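You operate a simulated robot arm through the tools that you are given. There is no shell and no other tool. Be economical: measure what you need, move in short steps, check, and stop when the job is done.

You run a simulated robot arm. Do the job below in one go: nothing can be reset, and whatever is moved stays where it is left.

TASK
Rub the rust patch off the tall ring stack and oil the bare patch beside it.
Fine: green pad for the rust, white pad from the oil tray for the oil; both pads back where they lay on the red crate. A coat counts when it lies all over at full strength: go over it till it gets no stronger. What is to be rubbed or washed off counts as gone when no trace of it is left.

The check looks at the end state, three seconds after you hand in, the way a careful person would. Anything else that was tipped, shoved, dropped, spilled or broken makes it a failure.

THE ROBOT
A 6-joint arm with a two-finger parallel gripper on a trunk, on a base that drives. Base frame: it is fixed to the floor where the robot stands at the start and does not move with it; the origin is under the middle of the robot, x ahead of it, y to its left, z up; the surface under the hand at the start is at about z = 0.54. Readings come in m, rad, newtons and seconds.
With the tool pointing down near the work surface it reaches from about 0.1 to 0.74 m from the robot's upright axis, wherever it stands. Its first joint turns from -2.897 to 2.897 rad. Places, roughly: bare patch [1.8, 1.1, 0.5]; oil tray [0.8, 0.2, 0.5]; rust patch [1.7, 1, 0.5]. Payload 3.91 kg.
The TCP is the grasp point between the finger pads, 0.03 m short of the fingertips. In the tool frame z runs along the fingers and y along their closing line. Largest opening 0.11 m; finger width 0.02, thickness 0.01; the body of the gripper, 0.048 by 0.112 m, starts 0.055 m behind the TCP.
Orientation is that of the tool frame in the base frame, as a unit quaternion [w, x, y, z]. With the fingers straight down and closing along the base's y, the tool's x points along the base's -x, its y along +y and its z along -z.

THE INTERFACE
- The arm moves only by the tool servo_tool. Its argument "plan" is text: rows parted by semicolons, each of 7 numbers parted by spaces: the turn, a rotation vector about the tool's x, y, z in rad, then the shift along the tool's x, y, z in m, then the gripper command, from -1 (fully open) to 1 (shut), values between in proportion. In form: rx ry rz tx ty tz jaw; .... A call has 1 to 12 rows; each row shifts and turns the commanded pose from where the row before left it, along the tool's axes as they then stand. Rows are played at 5 a second. More than 0.05 m and 0.15 rad between two rows, or a gripper value outside its range, and nothing of the call is played. Where a pose cannot be reached the arm comes as near as it can. A force on the tool above 40 N (or 10 N above the force at the start of the call, whichever is more), or a blocked arm, ends the call early, and 0.2 s more pass. The fingers move at their own pace (about 0.045 m/s each) and stop on an object; they squeeze with about 42 N. The grip force told is the motor's: it shows also when the fingers shut on nothing. Time passes only in rows, and 0.2 s behind the last, so rows that do not move let the fingers close. It gives the time, the measured TCP pose, the force on the tool (base axes), the opening and the grip force at its end, in the units of the frame above (readings bear some noise), with the torque about the TCP (base axes, N m) and any sound that the robot's microphone picked up.
- Cameras (640 x 400 px; columns grow to the right, rows downward): "scene" is now at [0.0194, 0.1433, 1.3779]; the picture's right is [-0.10, -0.99, 0.00], its down [-0.75, 0.08, -0.66] and it looks along [0.66, -0.07, -0.75] (base axes); focal length 249 px, centre (320, 200). "wrist" rides on the gripper at [0.071, 0.022, -0.107] in the tool frame; the picture's right is [-0.29, 0.96, 0.00], its down [-0.76, -0.23, -0.61] and it looks along [-0.58, -0.18, 0.79] (tool axes); focal length 243 px, centre (320, 200). There is no depth. A picture from a camera that has moved, and an enlarged one, comes with that camera's place and axes in the base frame and with its lens.
- snapshot(camera): a new picture of that camera. It takes no simulated time.
- move_column(by): slides the trunk up (or, below 0, down) by that many m; the arm and the scene camera ride with it, the base frame stays. It gives what a move gives, with no picture.
- drive_base(legs): drives the robot by 1 to 6 legs, each [ahead, left, turn to the left] in m, m and rad, along the robot's own axes; the way and the turn of a leg run together, so that a leg with both is an arc; at most 1.5 m and 3.142 rad a leg. The arm and the cameras ride along, it lands a little off, and it stops where it bumps. It gives what a move gives.
- pan_tilt(pan, tilt): turns the head with the scene camera to pan (to the left, within 1.501 rad either way) and tilt (down, from -0.506 to 1.204), counted from straight ahead of the robot. It gives what a move gives.
- inspect(camera, box): a new picture of the part [left, top, right, bottom] of that camera's present view, enlarged. It takes no simulated time.
- job_done(): hands the job in; it is judged then, once.

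Work in short steps. Places have to be worked out from the pictures, the camera data and where the tool is seen: move nearer, look again, correct. Check each grasp and each placing, and mend what went wrong. You have 120 turns and 98 pictures in all, those below and enlarged ones among them. Open the gripper and draw the arm clear of the work before you hand the job in, unless the task says otherwise; then end with one line.

The tools are called after "Emit:" by a JSON object that holds its "name" and its "arguments". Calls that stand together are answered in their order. servo_tool: Moves the arm, as the interface text tells. Its arguments: {"type":"object","properties":{"plan":{"type":"string"}},"required":["plan"]} The other tools are called the same way: move_column (by) slides the trunk up or down; drive_base (legs) drives the base; pan_tilt (pan, tilt) turns the head that bears the scene camera; snapshot (camera) takes a picture; inspect (camera, box) takes an enlarged picture of a part of a camera's view; job_done () hands the job in.

At the start:

```text
t: 0.0
eef_pos: [0.4528, 0.1231, 0.8133]
tool_rot: [0.0, 0.0, 1.0, -0.001]
force: [-0.5, 0.1, -0.1]
ft_torque: [0.03, 0.0, -0.02]
width: 0.1097
gripper_force: 0.2
trunk travel left (down, up): [-0.35, 0.24]
robot x, y, heading: [-0.0006, -0.0019, -0.0]
head pan, tilt: [-0.103, 0.848]
```

scene: 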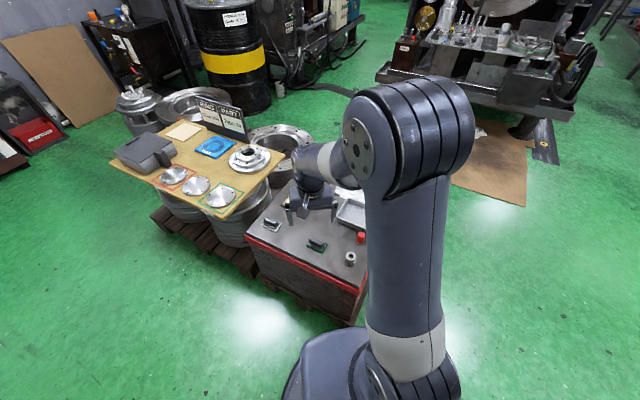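
wrist: 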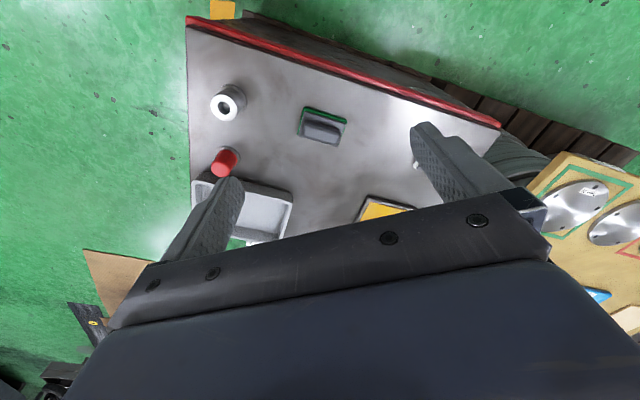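

I'll take enlarged looks at the crate and the stack area first, to find the pads, tray and patches.

Emit:
{"name": "inspect", "arguments": {"camera": "scene", "box": [230, 160, 390, 290]}}

Emit:
{"name": "inspect", "arguments": {"camera": "scene", "box": [90, 60, 330, 230]}}

Emit:
{"name": "inspect", "arguments": {"camera": "wrist", "box": [170, 0, 530, 260]}}

```text
3.08 times, centred on (310, 225) of scene
camera zoom: at [0.0194, 0.1433, 1.3779], right [-0.1, -0.99, 0.0], down [-0.75, 0.08, -0.66], along [0.66, -0.07, -0.75], focal length 766 px, centre (351, 123)
```

zoom: 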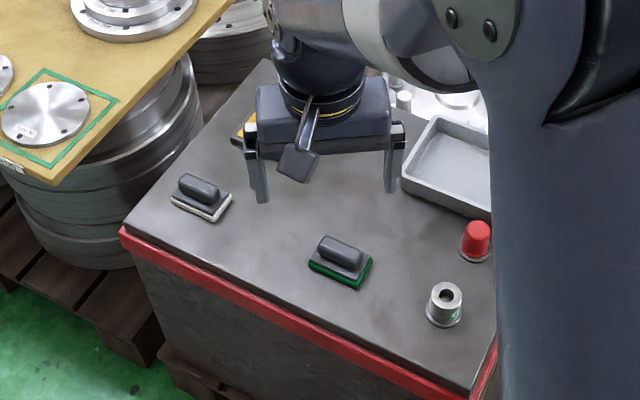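

```text
2.35 times, centred on (210, 145) of scene
camera zoom: at [0.0194, 0.1433, 1.3779], right [-0.1, -0.99, 0.0], down [-0.75, 0.08, -0.66], along [0.66, -0.07, -0.75], focal length 585 px, centre (579, 329)
```

zoom: 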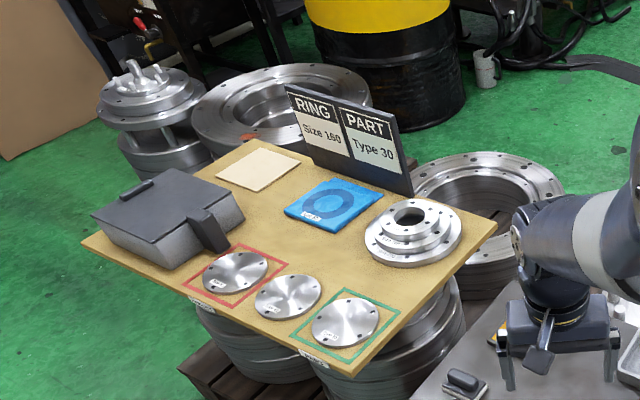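

```text
1.54 times, centred on (350, 130) of wrist
camera zoom: at [0.3831, 0.145, 0.9208], right [0.29, 0.96, 0.0], down [0.76, -0.23, 0.61], along [0.58, -0.18, -0.79], focal length 373 px, centre (274, 308)
```

zoom: 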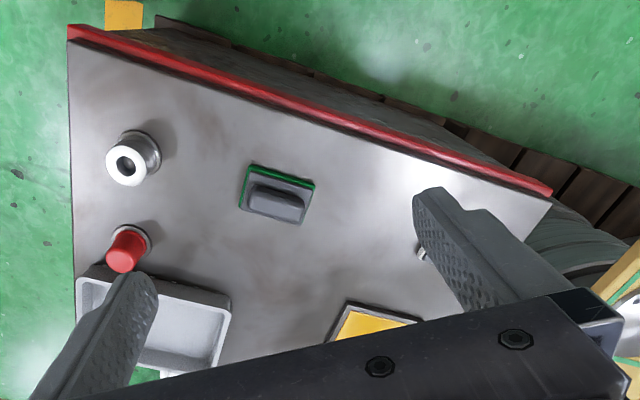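

The green pad is near (0.51,0.11), the white pad near (0.63,0.27), and the yellow pool near (0.8,0.2) looks like the oil tray. Next I look toward the ring stacks and the floor around them.

Emit:
{"name": "pan_tilt", "arguments": {"pan": 0.55, "tilt": 0.6}}

Emit:
{"name": "snapshot", "arguments": {"camera": "scene"}}

Emit:
{"name": "inspect", "arguments": {"camera": "scene", "box": [300, 100, 500, 225]}}

```text
t: 1.0
eef_pos: [0.4541, 0.1233, 0.8135]
tool_rot: [0.0, 0.0, 1.0, 0.0]
force: [-0.7, 1.0, -0.1]
ft_torque: [-0.01, 0.0, -0.02]
width: 0.11
gripper_force: 0.1
trunk travel left (down, up): [-0.35, 0.24]
robot x, y, heading: [-0.0008, 0.0006, 0.003]
head pan, tilt: [0.55, 0.6]
```

```text
92 pictures are left
camera scene: at [0.0169, 0.1975, 1.3986], right [0.52, -0.85, 0.0], down [-0.48, -0.29, -0.82], along [0.7, 0.43, -0.57], focal length 249 px, centre (320, 200)
```

scene: 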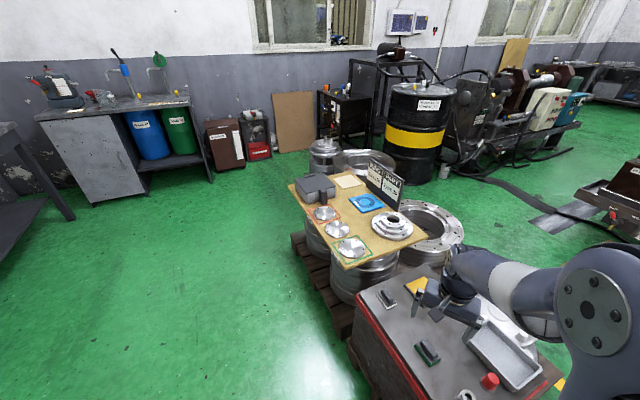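

```text
3.20 times, centred on (400, 162) of scene
camera zoom: at [0.0169, 0.1975, 1.3986], right [0.52, -0.85, 0.0], down [-0.48, -0.29, -0.82], along [0.7, 0.43, -0.57], focal length 796 px, centre (64, 320)
```

zoom: 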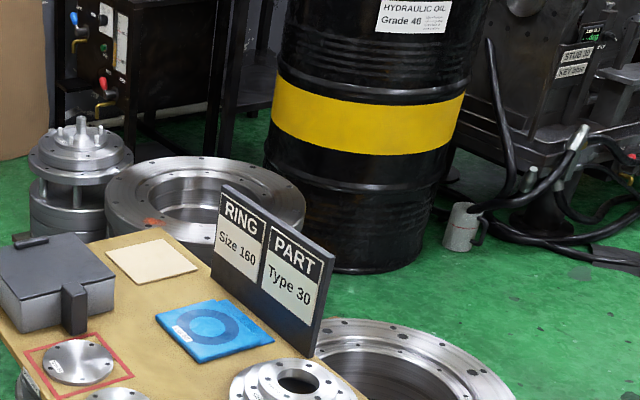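

The pads seem turned about 57° from x, like the crate edge. I'll move above the green pad, turn the fingers across its handle, and come down to z≈0.70 to look.

Emit:
{"name": "servo_tool", "arguments": {"plan": "0 0 0 -0.028 -0.008 0.03 -1;0 0 0 -0.028 -0.008 0.03 -1;0 0 -0.141 0 0 0.02 -1;0 0 -0.141 0 0 0.02 -1;0 0 -0.141 0 0 0.01 -1;0 0 -0.141 0 0 0 -1;0 0 -0.141 0 0 0 -1;0 0 -0.141 0 0 0 -1;0 0 -0.142 0 0 0 -1;0 0 0 0 0 0 -1"}}

Emit:
{"name": "snapshot", "arguments": {"camera": "wrist"}}

Emit:
{"name": "inspect", "arguments": {"camera": "scene", "box": [360, 270, 560, 395]}}

```text
t: 3.2
eef_pos: [0.5093, 0.1082, 0.7045]
tool_rot: [0.001, -0.474, 0.88, 0.0]
force: [-0.9, 0.9, 0.4]
ft_torque: [0.04, 0.01, -0.03]
width: 0.1099
gripper_force: 0.1
trunk travel left (down, up): [-0.35, 0.24]
robot x, y, heading: [0.0, -0.0007, -0.002]
head pan, tilt: [0.55, 0.6]
```

```text
90 pictures are left
camera wrist: at [0.4533, 0.0597, 0.8106], right [-0.64, 0.77, 0.0], down [0.61, 0.51, 0.61], along [0.47, 0.39, -0.79], focal length 243 px, centre (320, 200)
```

wrist: 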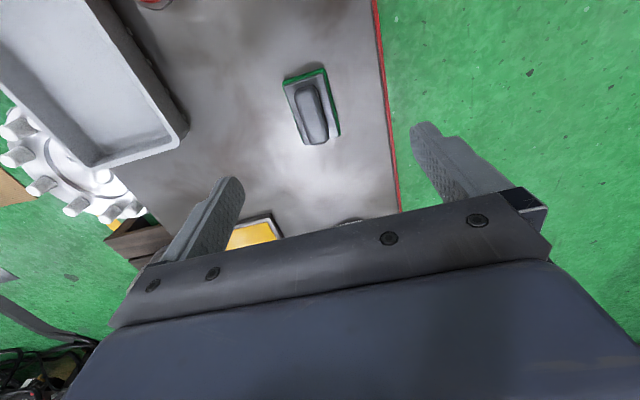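

```text
3.20 times, centred on (460, 332) of scene
camera zoom: at [0.0169, 0.1976, 1.3986], right [0.52, -0.85, 0.0], down [-0.48, -0.3, -0.83], along [0.7, 0.43, -0.56], focal length 796 px, centre (-128, -224)
```

zoom: 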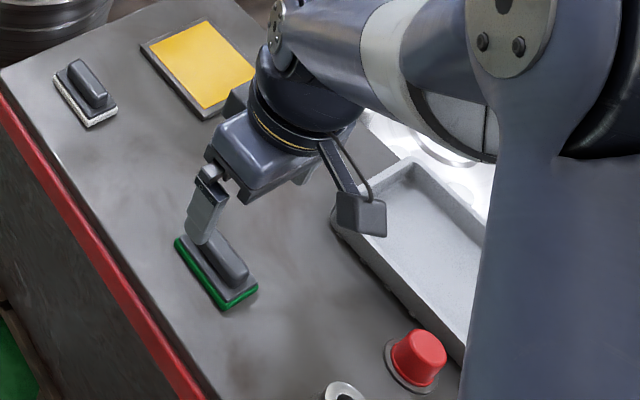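

The pad centre is about (0.518,0.104), so I shift about 1 cm along the closing line and lower to z≈0.61 to check the height from the side.

Emit:
{"name": "servo_tool", "arguments": {"plan": "0 0 0 -0.002 -0.0097 0.035 -1;0 0 0 0 0 0.03 -1;0 0 0 0 0 0.028 -1;0 0 0 0 0 0 -1"}}

Emit:
{"name": "inspect", "arguments": {"camera": "wrist", "box": [180, 20, 500, 220]}}

Emit:
{"name": "inspect", "arguments": {"camera": "scene", "box": [390, 310, 490, 372]}}

```text
t: 4.2
eef_pos: [0.5172, 0.1047, 0.6106]
tool_rot: [0.0, -0.474, 0.881, 0.0]
force: [-0.6, -0.3, 0.5]
ft_torque: [0.04, 0.02, -0.02]
width: 0.1102
gripper_force: 0.0
trunk travel left (down, up): [-0.35, 0.24]
robot x, y, heading: [0.0024, 0.0001, 0.001]
head pan, tilt: [0.55, 0.6]
```

```text
2.00 times, centred on (340, 120) of wrist
camera zoom: at [0.4614, 0.0569, 0.717], right [-0.64, 0.77, 0.0], down [0.61, 0.51, 0.61], along [0.47, 0.39, -0.79], focal length 485 px, centre (280, 360)
```

zoom: 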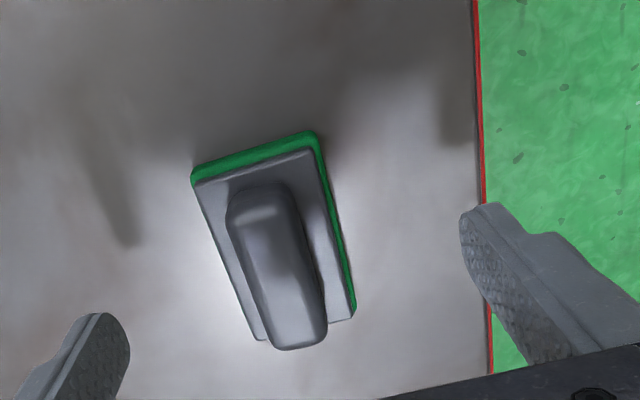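

```text
6.40 times, centred on (440, 341) of scene
camera zoom: at [0.0171, 0.1976, 1.3986], right [0.52, -0.85, 0.0], down [-0.48, -0.3, -0.82], along [0.7, 0.43, -0.57], focal length 1592 px, centre (-448, -702)
```

zoom: 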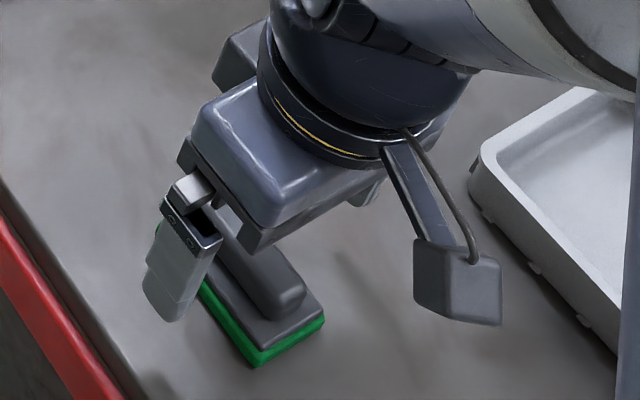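

The pad is centred under the TCP and its handle top seems near z≈0.57–0.58. I lower to z≈0.592 and look again.

Emit:
{"name": "servo_tool", "arguments": {"plan": "0 0 0 0 0 0.01 -1;0 0 0 0 0 0.009 -1;0 0 0 0 0 0 -1"}}

Emit:
{"name": "inspect", "arguments": {"camera": "wrist", "box": [180, 20, 500, 220]}}

Emit:
{"name": "inspect", "arguments": {"camera": "scene", "box": [390, 310, 490, 372]}}

```text
t: 5.0
eef_pos: [0.5195, 0.1027, 0.5913]
tool_rot: [0.0, -0.474, 0.881, 0.0]
force: [0.0, -0.3, -0.4]
ft_torque: [-0.01, 0.0, 0.01]
width: 0.1102
gripper_force: 0.1
trunk travel left (down, up): [-0.35, 0.24]
robot x, y, heading: [0.0008, 0.0021, 0.001]
head pan, tilt: [0.55, 0.6]
```

```text
2.00 times, centred on (340, 120) of wrist
camera zoom: at [0.4618, 0.0558, 0.699], right [-0.64, 0.77, 0.0], down [0.61, 0.51, 0.61], along [0.47, 0.39, -0.79], focal length 485 px, centre (280, 360)
```

zoom: 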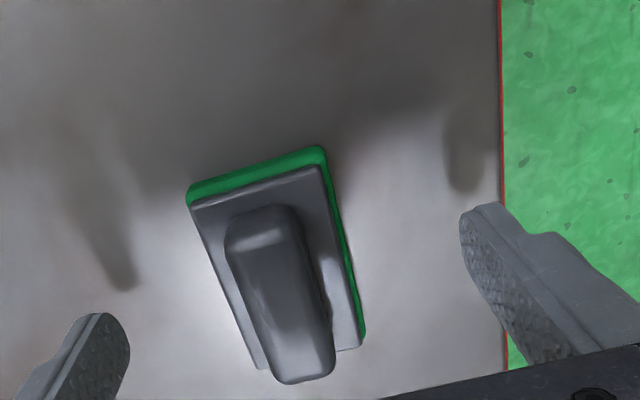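

```text
6.40 times, centred on (440, 341) of scene
camera zoom: at [0.017, 0.1976, 1.3986], right [0.52, -0.85, 0.0], down [-0.48, -0.3, -0.83], along [0.7, 0.43, -0.57], focal length 1592 px, centre (-448, -702)
```

zoom: 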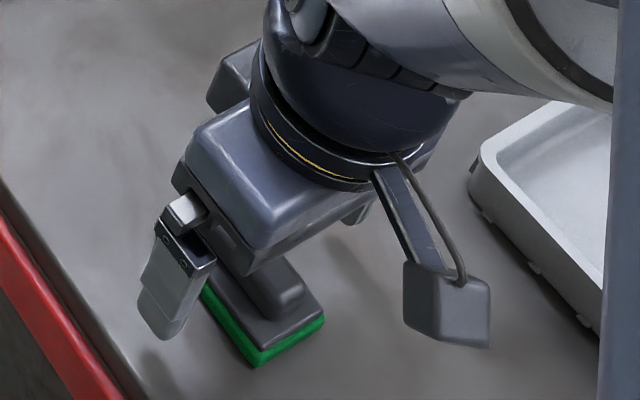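

Fingertips are now at z≈0.561 beside the handle. I close and read the opening.

Emit:
{"name": "servo_tool", "arguments": {"plan": "0 0 0 0 0 0 1;0 0 0 0 0 0 1;0 0 0 0 0 0 1;0 0 0 0 0 0 1;0 0 0 0 0 0 1;0 0 0 0 0 0 1;0 0 0 0 0 0 1;0 0 0 0 0 0 1"}}

Emit:
{"name": "inspect", "arguments": {"camera": "wrist", "box": [180, 20, 500, 220]}}

```text
t: 6.8
eef_pos: [0.5183, 0.1032, 0.5922]
tool_rot: [0.001, -0.474, 0.881, 0.0]
force: [0.4, -0.5, 0.7]
ft_torque: [-0.04, 0.02, 0.01]
width: 0.0208
gripper_force: 41.9
trunk travel left (down, up): [-0.35, 0.24]
robot x, y, heading: [-0.0013, 0.0009, 0.003]
head pan, tilt: [0.55, 0.6]
```

```text
2.00 times, centred on (340, 120) of wrist
camera zoom: at [0.4617, 0.0558, 0.699], right [-0.64, 0.77, 0.0], down [0.61, 0.51, 0.61], along [0.47, 0.39, -0.79], focal length 485 px, centre (280, 360)
```

zoom: 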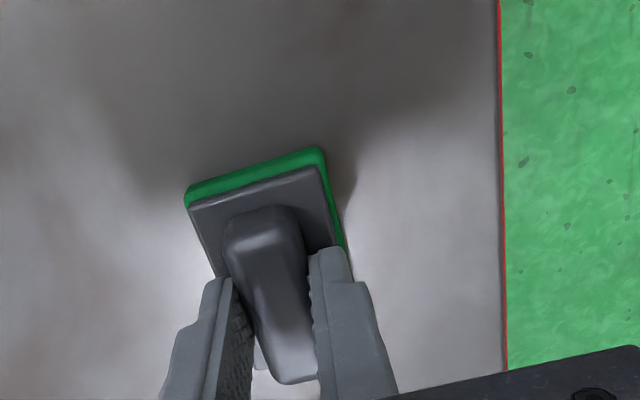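

Grip is good (2.1 cm on the handle, 42 N). I lift and draw the arm back a little for driving.

Emit:
{"name": "servo_tool", "arguments": {"plan": "0 0 0 0 0 -0.03 1;0 0 0 0 0 -0.04 1;0 0 0 0 0 -0.05 1;0 0 0 0 0 -0.05 1;0 0 0 0 0 -0.05 1;0 0 0 0.03 0.035 -0.02 1;0 0 0 0.03 0.035 0 1;0 0 0 0 0 0 1"}}

Emit:
{"name": "snapshot", "arguments": {"camera": "wrist"}}

Emit:
{"name": "inspect", "arguments": {"camera": "scene", "box": [240, 120, 480, 270]}}

```text
refused: row 6 steps farther than a row can; nothing moved
```

```text
83 pictures are left
camera wrist: at [0.4617, 0.0558, 0.699], right [-0.64, 0.77, 0.0], down [0.61, 0.51, 0.61], along [0.47, 0.39, -0.79], focal length 243 px, centre (320, 200)
```

wrist: 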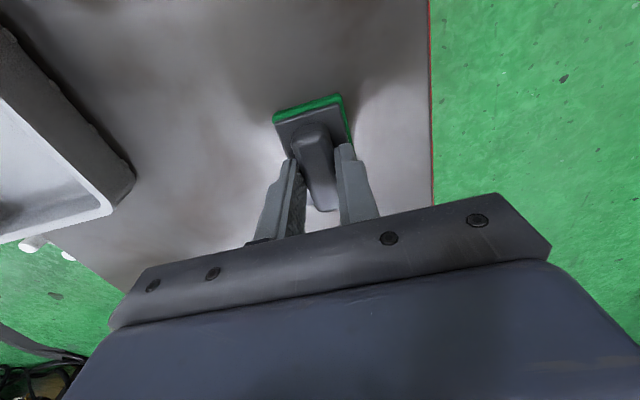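

```text
2.67 times, centred on (360, 195) of scene
camera zoom: at [0.0169, 0.1975, 1.3986], right [0.52, -0.85, 0.0], down [-0.48, -0.3, -0.83], along [0.7, 0.43, -0.56], focal length 663 px, centre (213, 213)
```

zoom: 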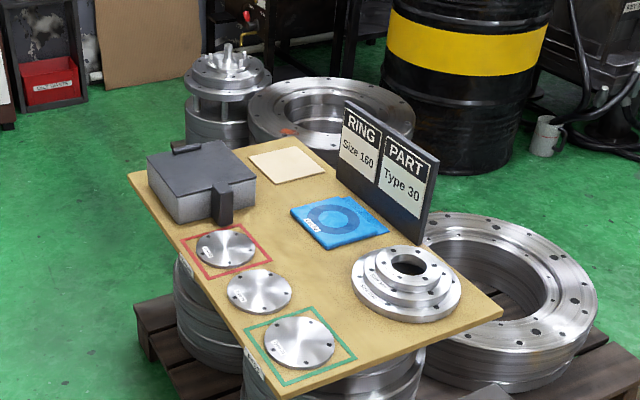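

The plan was refused for a step that was too big; I resend it in smaller steps.

Emit:
{"name": "servo_tool", "arguments": {"plan": "0 0 0 0 0 -0.03 1;0 0 0 0 0 -0.04 1;0 0 0 0 0 -0.045 1;0 0 0 0 0 -0.045 1;0 0 0 0 0 -0.045 1;0 0 0 0.03 0.035 0 1;0 0 0 0.03 0.035 0 1;0 0 0 0 0 0 1"}}

Emit:
{"name": "drive_base", "arguments": {"legs": [[0, 1.5, 0]]}}

Emit:
{"name": "pan_tilt", "arguments": {"pan": -0.1, "tilt": 0.6}}

Emit:
{"name": "snapshot", "arguments": {"camera": "scene"}}

```text
t: 8.6
eef_pos: [0.4261, 0.0924, 0.7976]
tool_rot: [0.0, -0.474, 0.881, 0.0]
force: [0.6, 0.2, -0.1]
ft_torque: [0.02, 0.01, 0.02]
width: 0.0206
gripper_force: 41.7
trunk travel left (down, up): [-0.35, 0.24]
robot x, y, heading: [-0.0016, 0.0003, 0.002]
head pan, tilt: [0.55, 0.6]
```

```text
t: 16.0
eef_pos: [0.4344, 1.5708, 0.7982]
tool_rot: [0.0, -0.47, 0.883, 0.0]
force: [0.4, 0.0, -0.3]
ft_torque: [0.0, -0.01, -0.02]
width: 0.021
gripper_force: 42.4
trunk travel left (down, up): [-0.35, 0.24]
robot x, y, heading: [0.0055, 1.4799, -0.008]
head pan, tilt: [0.55, 0.6]
```

```text
t: 17.0
eef_pos: [0.4355, 1.5705, 0.7987]
tool_rot: [0.001, -0.471, 0.882, 0.001]
force: [0.9, -0.6, -0.4]
ft_torque: [0.02, 0.04, -0.03]
width: 0.0208
gripper_force: 42.1
trunk travel left (down, up): [-0.35, 0.24]
robot x, y, heading: [0.007, 1.4806, -0.009]
head pan, tilt: [-0.099, 0.6]
```

```text
81 pictures are left
camera scene: at [0.038, 1.6249, 1.3986], right [-0.11, -0.99, 0.0], down [-0.56, 0.06, -0.83], along [0.82, -0.09, -0.56], focal length 249 px, centre (320, 200)
```

scene: 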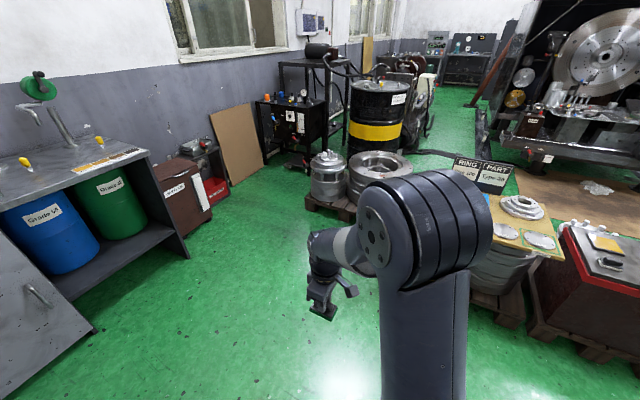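

The floor between bench and stacks is free; the pallet corner is about (1.62,1.2). I drive ahead to x≈1.05 and look again.

Emit:
{"name": "drive_base", "arguments": {"legs": [[1.05, 0.03, 0]]}}

Emit:
{"name": "pan_tilt", "arguments": {"pan": -0.6, "tilt": 0.9}}

Emit:
{"name": "snapshot", "arguments": {"camera": "scene"}}

Emit:
{"name": "snapshot", "arguments": {"camera": "wrist"}}

```text
t: 22.4
eef_pos: [1.4727, 1.6028, 0.7991]
tool_rot: [0.0, -0.476, 0.88, -0.001]
force: [0.3, -0.6, -0.4]
ft_torque: [0.0, -0.01, -0.01]
width: 0.0209
gripper_force: 41.8
trunk travel left (down, up): [-0.35, 0.24]
robot x, y, heading: [1.0477, 1.5069, 0.006]
head pan, tilt: [-0.099, 0.6]
```

```text
t: 23.3
eef_pos: [1.4726, 1.6024, 0.7979]
tool_rot: [0.0, -0.476, 0.88, 0.0]
force: [-0.6, 0.3, -0.5]
ft_torque: [0.0, -0.01, 0.0]
width: 0.0212
gripper_force: 42.0
trunk travel left (down, up): [-0.35, 0.24]
robot x, y, heading: [1.0461, 1.5086, 0.004]
head pan, tilt: [-0.6, 0.901]
```

```text
80 pictures are left
camera scene: at [1.0502, 1.6181, 1.3738], right [-0.56, -0.83, 0.0], down [-0.65, 0.44, -0.62], along [0.51, -0.35, -0.78], focal length 249 px, centre (320, 200)
```

scene: 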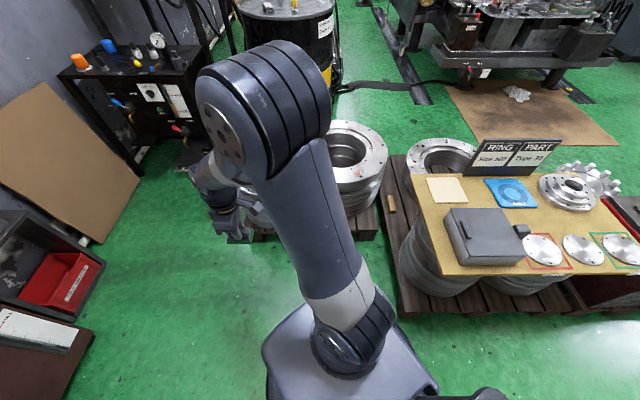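

```text
79 pictures are left
camera wrist: at [1.4168, 1.5549, 0.9051], right [-0.64, 0.77, 0.0], down [0.61, 0.51, 0.61], along [0.47, 0.39, -0.79], focal length 243 px, centre (320, 200)
```

wrist: 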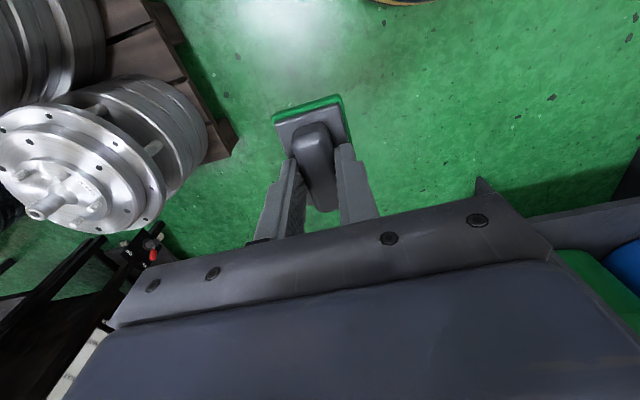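

From here, the ring-stack pallet's front edge runs about (1.47,0.90)–(1.85,1.53), and the table corner is near (1.06,1.05). I'll stand at about (1.32,1.48), turned to face -y so the camera has the stack free of the arm.

Emit:
{"name": "drive_base", "arguments": {"legs": [[0.27, -0.03, 0], [0, 0, -1.5]]}}

Emit:
{"name": "pan_tilt", "arguments": {"pan": 0.6, "tilt": 0.9}}

Emit:
{"name": "snapshot", "arguments": {"camera": "scene"}}

Emit:
{"name": "snapshot", "arguments": {"camera": "wrist"}}

```text
t: 28.9
eef_pos: [1.4443, 1.0595, 0.7973]
tool_rot: [0.0, 0.25, 0.968, 0.0]
force: [-0.2, 0.6, -1.4]
ft_torque: [-0.03, -0.01, -0.02]
width: 0.0206
gripper_force: 42.0
trunk travel left (down, up): [-0.35, 0.24]
robot x, y, heading: [1.3217, 1.4782, -1.496]
head pan, tilt: [-0.6, 0.901]
```

```text
t: 30.3
eef_pos: [1.4446, 1.0605, 0.7984]
tool_rot: [0.0, 0.251, 0.968, 0.001]
force: [0.4, -0.5, -0.3]
ft_torque: [-0.03, 0.03, -0.01]
width: 0.0209
gripper_force: 42.1
trunk travel left (down, up): [-0.35, 0.24]
robot x, y, heading: [1.3171, 1.478, -1.496]
head pan, tilt: [0.6, 0.901]
```

```text
78 pictures are left
camera scene: at [1.5168, 1.4899, 1.3738], right [-0.78, -0.63, 0.0], down [-0.49, 0.61, -0.62], along [0.39, -0.48, -0.78], focal length 249 px, centre (320, 200)
```

scene: 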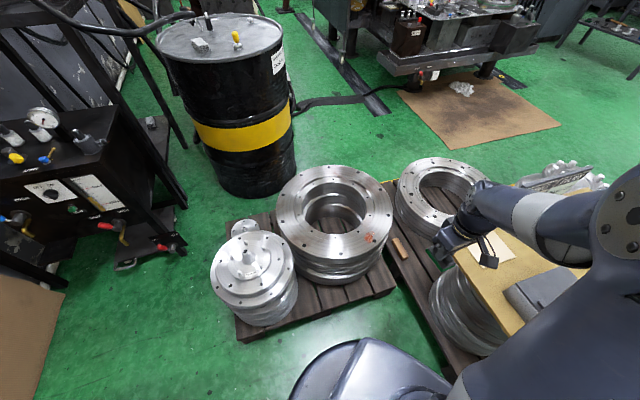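

```text
77 pictures are left
camera wrist: at [1.3932, 1.114, 0.9051], right [0.72, 0.7, 0.0], down [0.55, -0.57, 0.61], along [0.42, -0.44, -0.79], focal length 243 px, centre (320, 200)
```

wrist: 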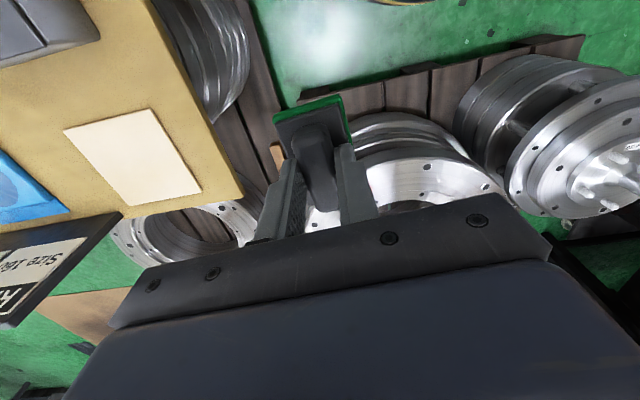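

Excellent view of the stack. I enlarge the ring's near rim to find rust and bare patch.

Emit:
{"name": "inspect", "arguments": {"camera": "scene", "box": [262, 155, 406, 275]}}

```text
3.33 times, centred on (334, 215) of scene
camera zoom: at [1.5168, 1.4899, 1.3738], right [-0.78, -0.63, 0.0], down [-0.49, 0.61, -0.62], along [0.39, -0.48, -0.78], focal length 829 px, centre (273, 150)
```

zoom: 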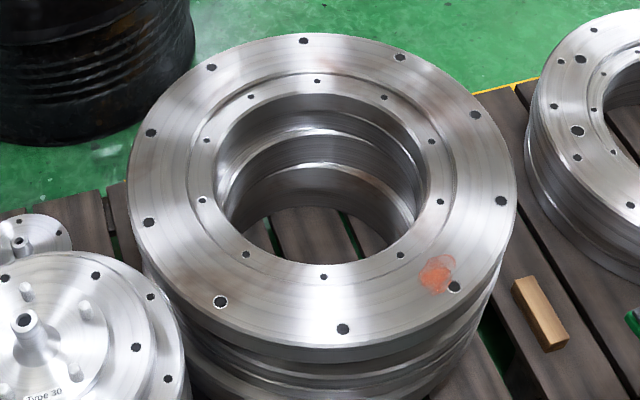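

The rust is seen at about (1.69,0.95); the ring top seems at z≈0.45–0.5. I zoom harder on the near rim for the bare patch.

Emit:
{"name": "inspect", "arguments": {"camera": "scene", "box": [290, 205, 386, 265]}}

Emit:
{"name": "inspect", "arguments": {"camera": "wrist", "box": [340, 110, 520, 222]}}

```text
6.67 times, centred on (338, 235) of scene
camera zoom: at [1.5168, 1.4899, 1.3738], right [-0.78, -0.63, 0.0], down [-0.49, 0.61, -0.62], along [0.39, -0.48, -0.78], focal length 1659 px, centre (200, -33)
```

zoom: 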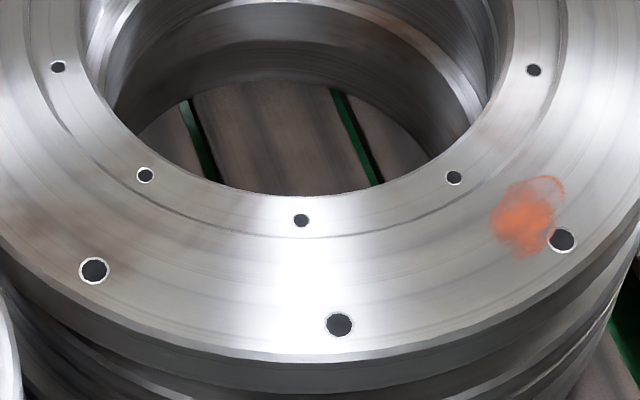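

```text
3.56 times, centred on (430, 166) of wrist
camera zoom: at [1.3932, 1.114, 0.9051], right [0.72, 0.7, 0.0], down [0.55, -0.57, 0.61], along [0.42, -0.44, -0.79], focal length 863 px, centre (-71, 321)
```

zoom: 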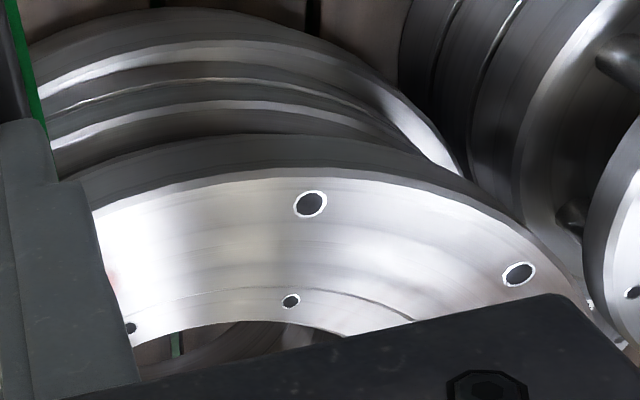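

The estimate of the bare patch falls between the two near bolt holes; I zoom further on it.

Emit:
{"name": "inspect", "arguments": {"camera": "scene", "box": [300, 228, 348, 258]}}

Emit:
{"name": "inspect", "arguments": {"camera": "scene", "box": [348, 220, 396, 250]}}

```text
13.33 times, centred on (324, 243) of scene
camera zoom: at [1.5168, 1.4899, 1.3738], right [-0.78, -0.63, 0.0], down [-0.49, 0.61, -0.62], along [0.39, -0.48, -0.78], focal length 3317 px, centre (267, -373)
```

zoom: 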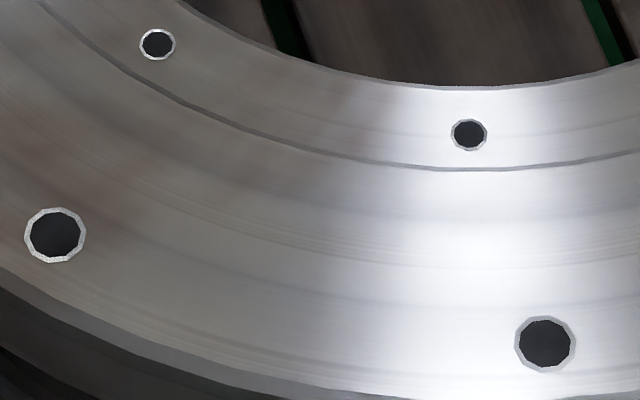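

```text
13.33 times, centred on (372, 235) of scene
camera zoom: at [1.5168, 1.4899, 1.3738], right [-0.78, -0.63, 0.0], down [-0.49, 0.61, -0.62], along [0.39, -0.48, -0.78], focal length 3317 px, centre (-373, -267)
```

zoom: 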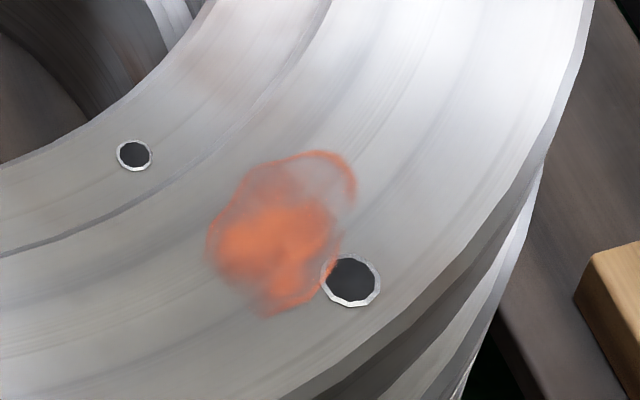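

The rust is centred near (1.69,0.945), about 5 cm across. I move the pad above it, to z≈0.62, then look.

Emit:
{"name": "servo_tool", "arguments": {"plan": "0 0 0 -0.045 0.003 0 1;0 0 0 -0.045 0.003 0 1;0 0 0 -0.045 0.003 0 1;0 0 0 -0.045 0.003 0 1;0 0 0 -0.045 0.003 0.0 1;0 0 0 -0.045 0.003 0 1;0 0 0 0 0 0.045 1;0 0 0 0 0 0.045 1;0 0 0 0 0 0.045 1;0 0 0 0 0 0.045 1;0 0 0 0 0 0 1"}}

Emit:
{"name": "inspect", "arguments": {"camera": "scene", "box": [262, 155, 406, 275]}}

Emit:
{"name": "snapshot", "arguments": {"camera": "wrist"}}

```text
t: 32.7
eef_pos: [1.6908, 0.9424, 0.6167]
tool_rot: [0.0, 0.25, 0.968, 0.0]
force: [-0.1, 0.2, -0.7]
ft_torque: [-0.01, -0.02, 0.01]
width: 0.0211
gripper_force: 41.7
trunk travel left (down, up): [-0.35, 0.24]
robot x, y, heading: [1.3201, 1.4774, -1.494]
head pan, tilt: [0.6, 0.901]
```

```text
3.33 times, centred on (334, 215) of scene
camera zoom: at [1.517, 1.4898, 1.3738], right [-0.78, -0.63, 0.0], down [-0.49, 0.61, -0.62], along [0.39, -0.48, -0.78], focal length 829 px, centre (273, 150)
```

zoom: 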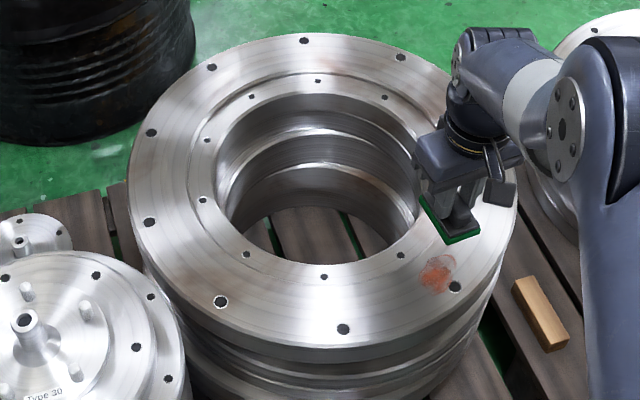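

```text
70 pictures are left
camera wrist: at [1.6402, 0.9971, 0.7236], right [0.72, 0.7, 0.0], down [0.55, -0.57, 0.61], along [0.42, -0.44, -0.79], focal length 243 px, centre (320, 200)
```

wrist: 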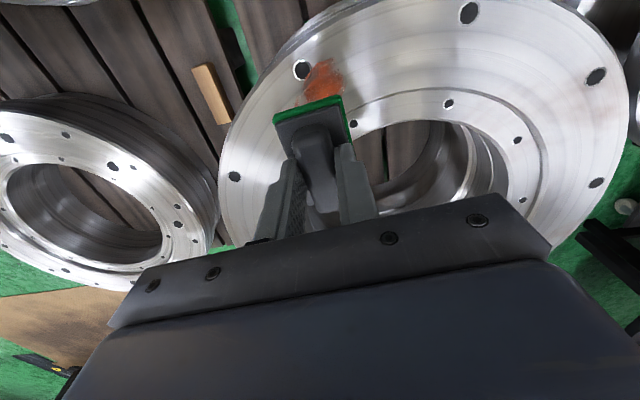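

Triangulating both views gives the rust at about (1.68,0.962,0.48). I shift the pad over it and lower to just above contact (TCP z≈0.545).

Emit:
{"name": "servo_tool", "arguments": {"plan": "0 0 0 0.0193 0.0121 0 1;0 0 0 0 0 0.03 1;0 0 0 0 0 0.03 1;0 0 0 0 0 0.01 1;0 0 0 0 0 0 1"}}

Emit:
{"name": "inspect", "arguments": {"camera": "scene", "box": [330, 200, 410, 250]}}

Emit:
{"name": "inspect", "arguments": {"camera": "wrist", "box": [180, 20, 500, 220]}}

```text
t: 33.9
eef_pos: [1.6798, 0.9645, 0.5463]
tool_rot: [0.0, 0.251, 0.968, 0.0]
force: [1.2, -0.1, -0.2]
ft_torque: [0.02, 0.0, 0.03]
width: 0.0211
gripper_force: 41.6
trunk travel left (down, up): [-0.35, 0.24]
robot x, y, heading: [1.3226, 1.481, -1.494]
head pan, tilt: [0.6, 0.901]
```

```text
8.00 times, centred on (370, 225) of scene
camera zoom: at [1.5169, 1.4899, 1.3738], right [-0.78, -0.63, 0.0], down [-0.49, 0.61, -0.62], along [0.39, -0.48, -0.78], focal length 1990 px, centre (-80, 0)
```

zoom: 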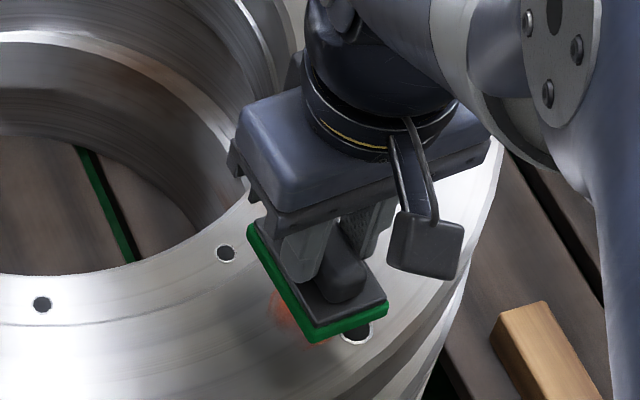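

```text
2.00 times, centred on (340, 120) of wrist
camera zoom: at [1.6292, 1.0176, 0.6538], right [0.72, 0.7, 0.0], down [0.55, -0.57, 0.61], along [0.42, -0.44, -0.79], focal length 485 px, centre (280, 360)
```

zoom: 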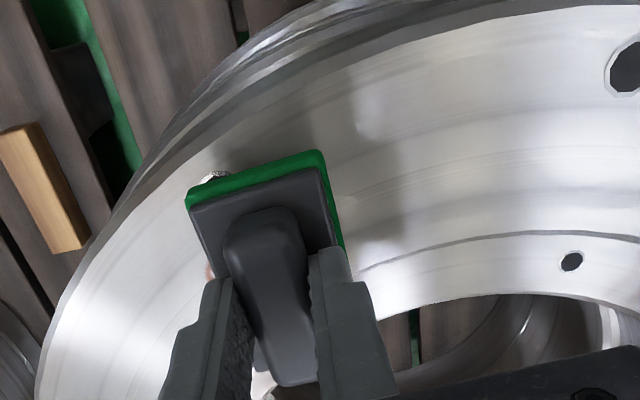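

The pad hangs close above the rust. I lower in small steps until contact shows.

Emit:
{"name": "servo_tool", "arguments": {"plan": "0 0 0 0 0 0.004 1;0 0 0 0 0 0.004 1;0 0 0 0 0 0.003 1;0 0 0 0 0 0 1"}}

```text
t: 34.9
eef_pos: [1.6802, 0.9646, 0.536]
tool_rot: [0.0, 0.251, 0.968, 0.0]
force: [-0.2, 0.1, -1.4]
ft_torque: [0.03, -0.02, 0.03]
width: 0.0208
gripper_force: 42.0
trunk travel left (down, up): [-0.35, 0.24]
robot x, y, heading: [1.3215, 1.4773, -1.5]
head pan, tilt: [0.6, 0.901]
```

No contact yet at z≈0.536; going on in 2–3 mm steps.

Emit:
{"name": "servo_tool", "arguments": {"plan": "0 0 0 0 0 0.003 1;0 0 0 0 0 0.002 1;0 0 0 0 0 0.002 1;0 0 0 0 0 0 1"}}

Emit:
{"name": "inspect", "arguments": {"camera": "scene", "box": [330, 200, 410, 250]}}

```text
t: 35.9
eef_pos: [1.6792, 0.9653, 0.5287]
tool_rot: [0.0, 0.251, 0.968, 0.001]
force: [0.6, -0.6, -0.4]
ft_torque: [0.0, 0.0, 0.01]
width: 0.0209
gripper_force: 42.0
trunk travel left (down, up): [-0.35, 0.24]
robot x, y, heading: [1.3206, 1.4824, -1.494]
head pan, tilt: [0.6, 0.901]
```

```text
8.00 times, centred on (370, 225) of scene
camera zoom: at [1.5169, 1.4899, 1.3738], right [-0.78, -0.63, 0.0], down [-0.49, 0.61, -0.62], along [0.39, -0.48, -0.78], focal length 1990 px, centre (-80, 0)
```

zoom: 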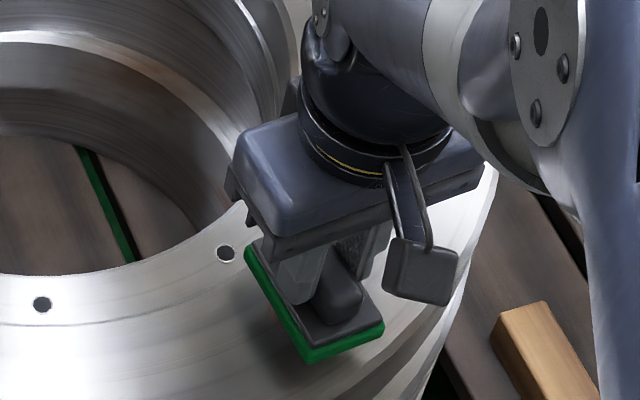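

Still free; I continue in 2 mm steps.

Emit:
{"name": "servo_tool", "arguments": {"plan": "0 0 0 0 0 0.002 1;0 0 0 0 0 0.002 1;0 0 0 0 0 0.002 1;0 0 0 0 0 0.002 1;0 0 0 0 0 0 1"}}

```text
t: 37.1
eef_pos: [1.6787, 0.9644, 0.522]
tool_rot: [-0.001, 0.25, 0.968, 0.0]
force: [0.6, -0.2, -0.5]
ft_torque: [-0.02, 0.01, -0.04]
width: 0.0206
gripper_force: 42.2
trunk travel left (down, up): [-0.35, 0.24]
robot x, y, heading: [1.3203, 1.48, -1.499]
head pan, tilt: [0.6, 0.901]
```

Emit:
{"name": "servo_tool", "arguments": {"plan": "0 0 0 0 0 0.002 1;0 0 0 0 0 0.002 1;0 0 0 0 0 0.002 1;0 0 0 0 0 0.002 1;0 0 0 0 0 0 1"}}

Emit:
{"name": "inspect", "arguments": {"camera": "scene", "box": [330, 200, 410, 250]}}

Emit:
{"name": "inspect", "arguments": {"camera": "wrist", "box": [180, 20, 500, 220]}}

```text
t: 38.3
eef_pos: [1.678, 0.9644, 0.5131]
tool_rot: [0.0, 0.251, 0.968, 0.0]
force: [0.0, -0.6, -1.3]
ft_torque: [-0.01, 0.04, 0.0]
width: 0.0209
gripper_force: 42.3
trunk travel left (down, up): [-0.35, 0.24]
robot x, y, heading: [1.3214, 1.4796, -1.494]
head pan, tilt: [0.6, 0.901]
```

```text
8.00 times, centred on (370, 225) of scene
camera zoom: at [1.5169, 1.4899, 1.3738], right [-0.78, -0.63, 0.0], down [-0.49, 0.61, -0.62], along [0.39, -0.48, -0.78], focal length 1990 px, centre (-80, 0)
```

zoom: 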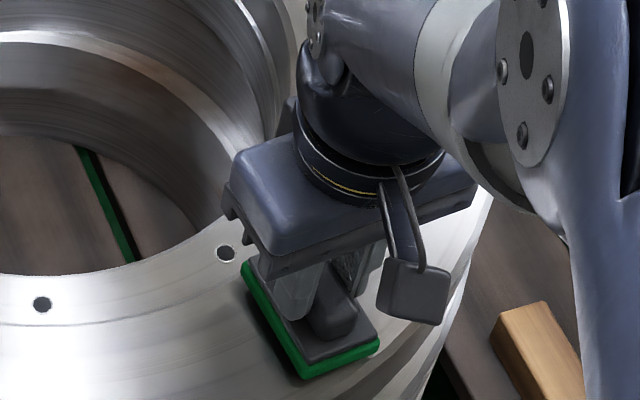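

```text
2.00 times, centred on (340, 120) of wrist
camera zoom: at [1.6269, 1.0189, 0.6209], right [0.72, 0.7, 0.0], down [0.55, -0.57, 0.61], along [0.42, -0.44, -0.79], focal length 485 px, centre (280, 360)
```

zoom: 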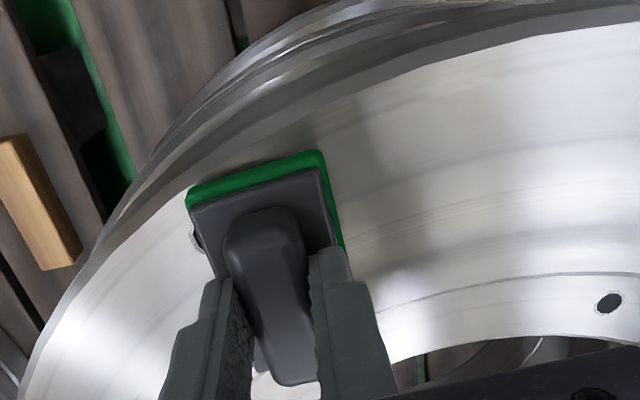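

Still not touching, so the ring top lies near z≈0.45; then the rust is at about (1.69,0.947). I shift there and keep going down.

Emit:
{"name": "servo_tool", "arguments": {"plan": "0 0 0 -0.0183 -0.0082 0 1;0 0 0 0 0 0.003 1;0 0 0 0 0 0.002 1;0 0 0 0 0 0.002 1;0 0 0 0 0 0.002 1;0 0 0 0 0 0 1"}}

```text
t: 39.7
eef_pos: [1.6886, 0.9483, 0.5085]
tool_rot: [0.002, 0.25, 0.968, -0.002]
force: [-4.3, 3.9, 28.9]
ft_torque: [0.26, 0.21, -0.01]
width: 0.021
gripper_force: 42.1
trunk travel left (down, up): [-0.35, 0.24]
robot x, y, heading: [1.3192, 1.4806, -1.491]
head pan, tilt: [0.6, 0.901]
```

Contact: 29 N at z≈0.508. I ease off 2 mm and rub with short strokes across the rust.

Emit:
{"name": "servo_tool", "arguments": {"plan": "0 0 0 0 0 -0.002 1;0 0 0 0 0.015 0 1;0 0 0 0 -0.015 0 1;0 0 0 0 -0.015 0 1;0 0 0 0 0.015 0 1;0 0 0 0.012 0 0 1;0 0 0 -0.012 0 0 1;0 0 0 -0.012 0 0 1;0 0 0 0.012 0 0 1"}}

Emit:
{"name": "inspect", "arguments": {"camera": "scene", "box": [330, 200, 410, 250]}}

```text
t: 41.7
eef_pos: [1.6909, 0.95, 0.5078]
tool_rot: [0.001, 0.251, 0.968, 0.0]
force: [4.7, -2.0, 15.4]
ft_torque: [0.18, 0.19, -0.03]
width: 0.021
gripper_force: 42.3
trunk travel left (down, up): [-0.35, 0.24]
robot x, y, heading: [1.3219, 1.4759, -1.493]
head pan, tilt: [0.6, 0.901]
```

```text
8.00 times, centred on (370, 225) of scene
camera zoom: at [1.5167, 1.4909, 1.3737], right [-0.78, -0.63, 0.0], down [-0.49, 0.61, -0.62], along [0.39, -0.48, -0.78], focal length 1990 px, centre (-80, 0)
```

zoom: 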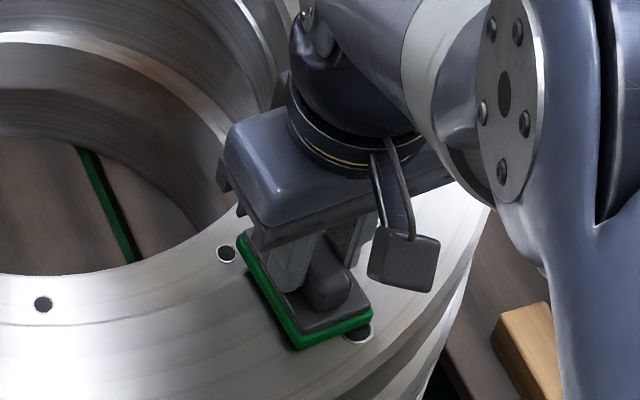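

Steady 15 N with the pad over the rust; I do more passes covering a wider area.

Emit:
{"name": "servo_tool", "arguments": {"plan": "0 0 0 0.012 0 0 1;0 0 0 0 0.018 0 1;0 0 0 0 -0.036 0 1;0 0 0 0 0.018 0 1;0 0 0 -0.012 0 0 1;0 0 0 0 0.018 0 1;0 0 0 0 -0.036 0 1;0 0 0 0 0.018 0 1;0 0 0 -0.012 0 0 1;0 0 0 0 0.018 0 1;0 0 0 0 -0.036 0 1;0 0 0 0.012 0.018 0 1"}}

Emit:
{"name": "servo_tool", "arguments": {"plan": "0 0 0 0.012 0 0 1;0 0 0 0 0.018 0 1;0 0 0 0 -0.036 0 1;0 0 0 0 0.018 0 1;0 0 0 -0.012 0 0 1;0 0 0 0 0.018 0 1;0 0 0 0 -0.036 0 1;0 0 0 0 0.018 0 1;0 0 0 -0.012 0 0 1;0 0 0 0 0.018 0 1;0 0 0 0 -0.036 0 1;0 0 0 0.012 0.018 0 1"}}

Emit:
{"name": "servo_tool", "arguments": {"plan": "0 0 0 0 0 -0.03 1;0 0 0 0 0 -0.04 1;0 0 0 0 0 -0.04 1;0 0 0 -0.04 0 -0.03 1;0 0 0 -0.04 0 0 1;0 0 0 0 0 0 1"}}

Emit:
{"name": "inspect", "arguments": {"camera": "scene", "box": [340, 215, 404, 255]}}

```text
t: 44.3
eef_pos: [1.6921, 0.9477, 0.5069]
tool_rot: [0.001, 0.25, 0.968, 0.001]
force: [1.1, -2.1, 13.3]
ft_torque: [0.09, 0.23, 0.07]
width: 0.0208
gripper_force: 42.2
trunk travel left (down, up): [-0.35, 0.24]
robot x, y, heading: [1.3229, 1.4796, -1.493]
head pan, tilt: [0.6, 0.901]
```

```text
t: 46.9
eef_pos: [1.6907, 0.9479, 0.5068]
tool_rot: [0.0, 0.251, 0.968, 0.0]
force: [0.4, 0.2, 4.7]
ft_torque: [-0.1, -0.17, 0.04]
width: 0.0208
gripper_force: 42.1
trunk travel left (down, up): [-0.35, 0.24]
robot x, y, heading: [1.3172, 1.4734, -1.493]
head pan, tilt: [0.6, 0.901]
```

```text
t: 48.3
eef_pos: [1.7602, 0.9112, 0.6465]
tool_rot: [-0.001, 0.251, 0.968, 0.0]
force: [-0.1, -0.8, -0.2]
ft_torque: [0.0, 0.01, 0.0]
width: 0.0207
gripper_force: 41.7
trunk travel left (down, up): [-0.35, 0.24]
robot x, y, heading: [1.3203, 1.4771, -1.496]
head pan, tilt: [0.6, 0.901]
```

```text
10.00 times, centred on (372, 235) of scene
camera zoom: at [1.517, 1.4898, 1.3738], right [-0.78, -0.63, 0.0], down [-0.49, 0.61, -0.62], along [0.39, -0.48, -0.78], focal length 2488 px, centre (-200, -150)
```

zoom: 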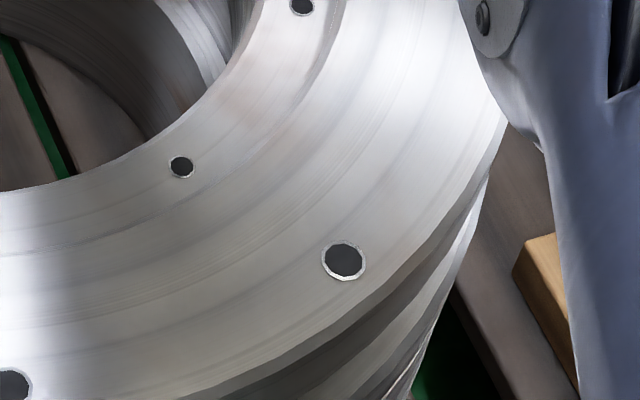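

The rust looks gone; I zoom in hard to check for traces, and look for the bare patch with both cameras.

Emit:
{"name": "inspect", "arguments": {"camera": "scene", "box": [354, 222, 386, 242]}}

Emit:
{"name": "inspect", "arguments": {"camera": "wrist", "box": [180, 0, 540, 220]}}

Emit:
{"name": "inspect", "arguments": {"camera": "scene", "box": [270, 205, 366, 265]}}

```text
16.00 times, centred on (370, 232) of scene
camera zoom: at [1.517, 1.4898, 1.3738], right [-0.78, -0.63, 0.0], down [-0.49, 0.61, -0.62], along [0.39, -0.48, -0.78], focal length 3981 px, centre (-480, -312)
```

zoom: 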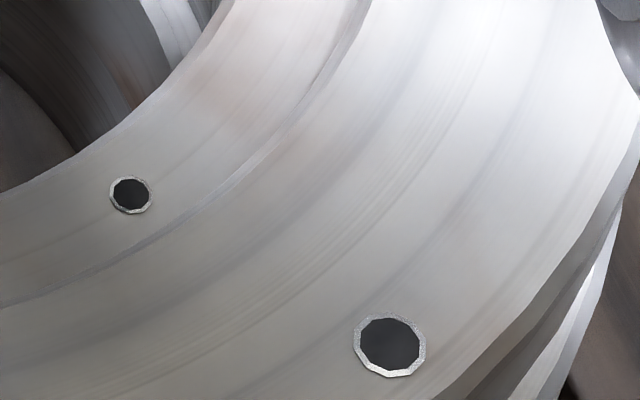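

```text
1.78 times, centred on (360, 110) of wrist
camera zoom: at [1.708, 0.9644, 0.7543], right [0.72, 0.7, 0.0], down [0.55, -0.57, 0.61], along [0.42, -0.44, -0.79], focal length 431 px, centre (249, 360)
```

zoom: 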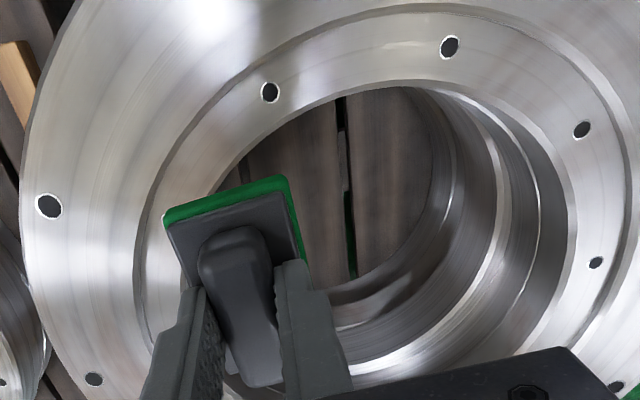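

```text
6.67 times, centred on (318, 235) of scene
camera zoom: at [1.517, 1.4898, 1.3738], right [-0.78, -0.63, 0.0], down [-0.49, 0.61, -0.62], along [0.39, -0.48, -0.78], focal length 1659 px, centre (333, -33)
```

zoom: 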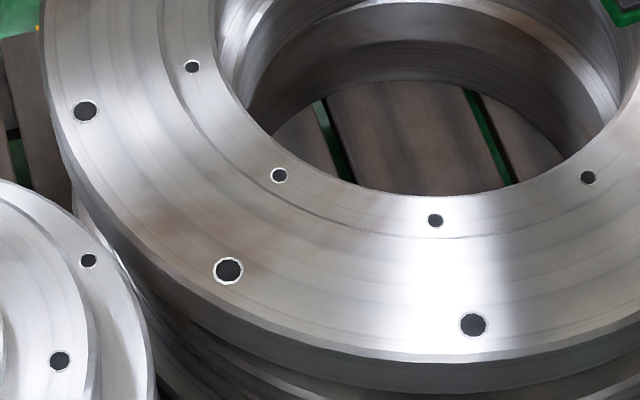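

No trace of rust is left there. I raise and draw the arm back to the driving pose.

Emit:
{"name": "servo_tool", "arguments": {"plan": "0 0 0 0 0 -0.05 1;0 0 0 0 0 -0.05 1;0 0 0 0 0 -0.05 1;0 0 0 0.045 -0.003 0 1;0 0 0 0.045 -0.003 0 1;0 0 0 0.045 -0.003 0 1;0 0 0 0.045 -0.003 0 1;0 0 0 0.045 -0.003 0 1;0 0 0 0.045 -0.003 0 1;0 0 0 0.045 -0.003 0 1;0 0 0 0.033 -0.002 0 1;0 0 0 0 0 0 1"}}

Emit:
{"name": "inspect", "arguments": {"camera": "scene", "box": [340, 215, 404, 255]}}

Emit:
{"name": "drive_base", "arguments": {"legs": [[0, 0, 1.496], [-1.32, 0, 0]]}}

```text
t: 50.9
eef_pos: [1.444, 1.0597, 0.794]
tool_rot: [0.0, 0.251, 0.968, 0.0]
force: [0.3, 0.0, -0.8]
ft_torque: [-0.01, -0.02, -0.01]
width: 0.0208
gripper_force: 42.0
trunk travel left (down, up): [-0.35, 0.24]
robot x, y, heading: [1.3196, 1.4785, -1.495]
head pan, tilt: [0.6, 0.901]
```

```text
10.00 times, centred on (372, 235) of scene
camera zoom: at [1.5167, 1.4901, 1.3738], right [-0.78, -0.63, 0.0], down [-0.49, 0.61, -0.62], along [0.39, -0.48, -0.78], focal length 2488 px, centre (-200, -150)
```

zoom: 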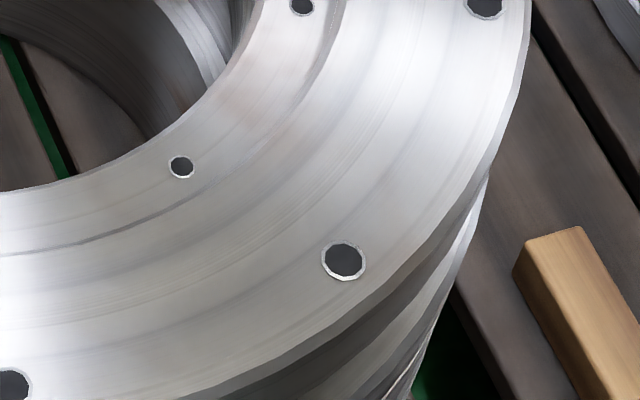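

```text
t: 61.2
eef_pos: [0.4284, 1.565, 0.796]
tool_rot: [0.0, -0.481, 0.877, 0.0]
force: [1.5, -0.3, -0.1]
ft_torque: [0.0, 0.0, 0.01]
width: 0.0207
gripper_force: 42.0
trunk travel left (down, up): [-0.35, 0.24]
robot x, y, heading: [0.0011, 1.469, 0.021]
head pan, tilt: [0.6, 0.901]
```

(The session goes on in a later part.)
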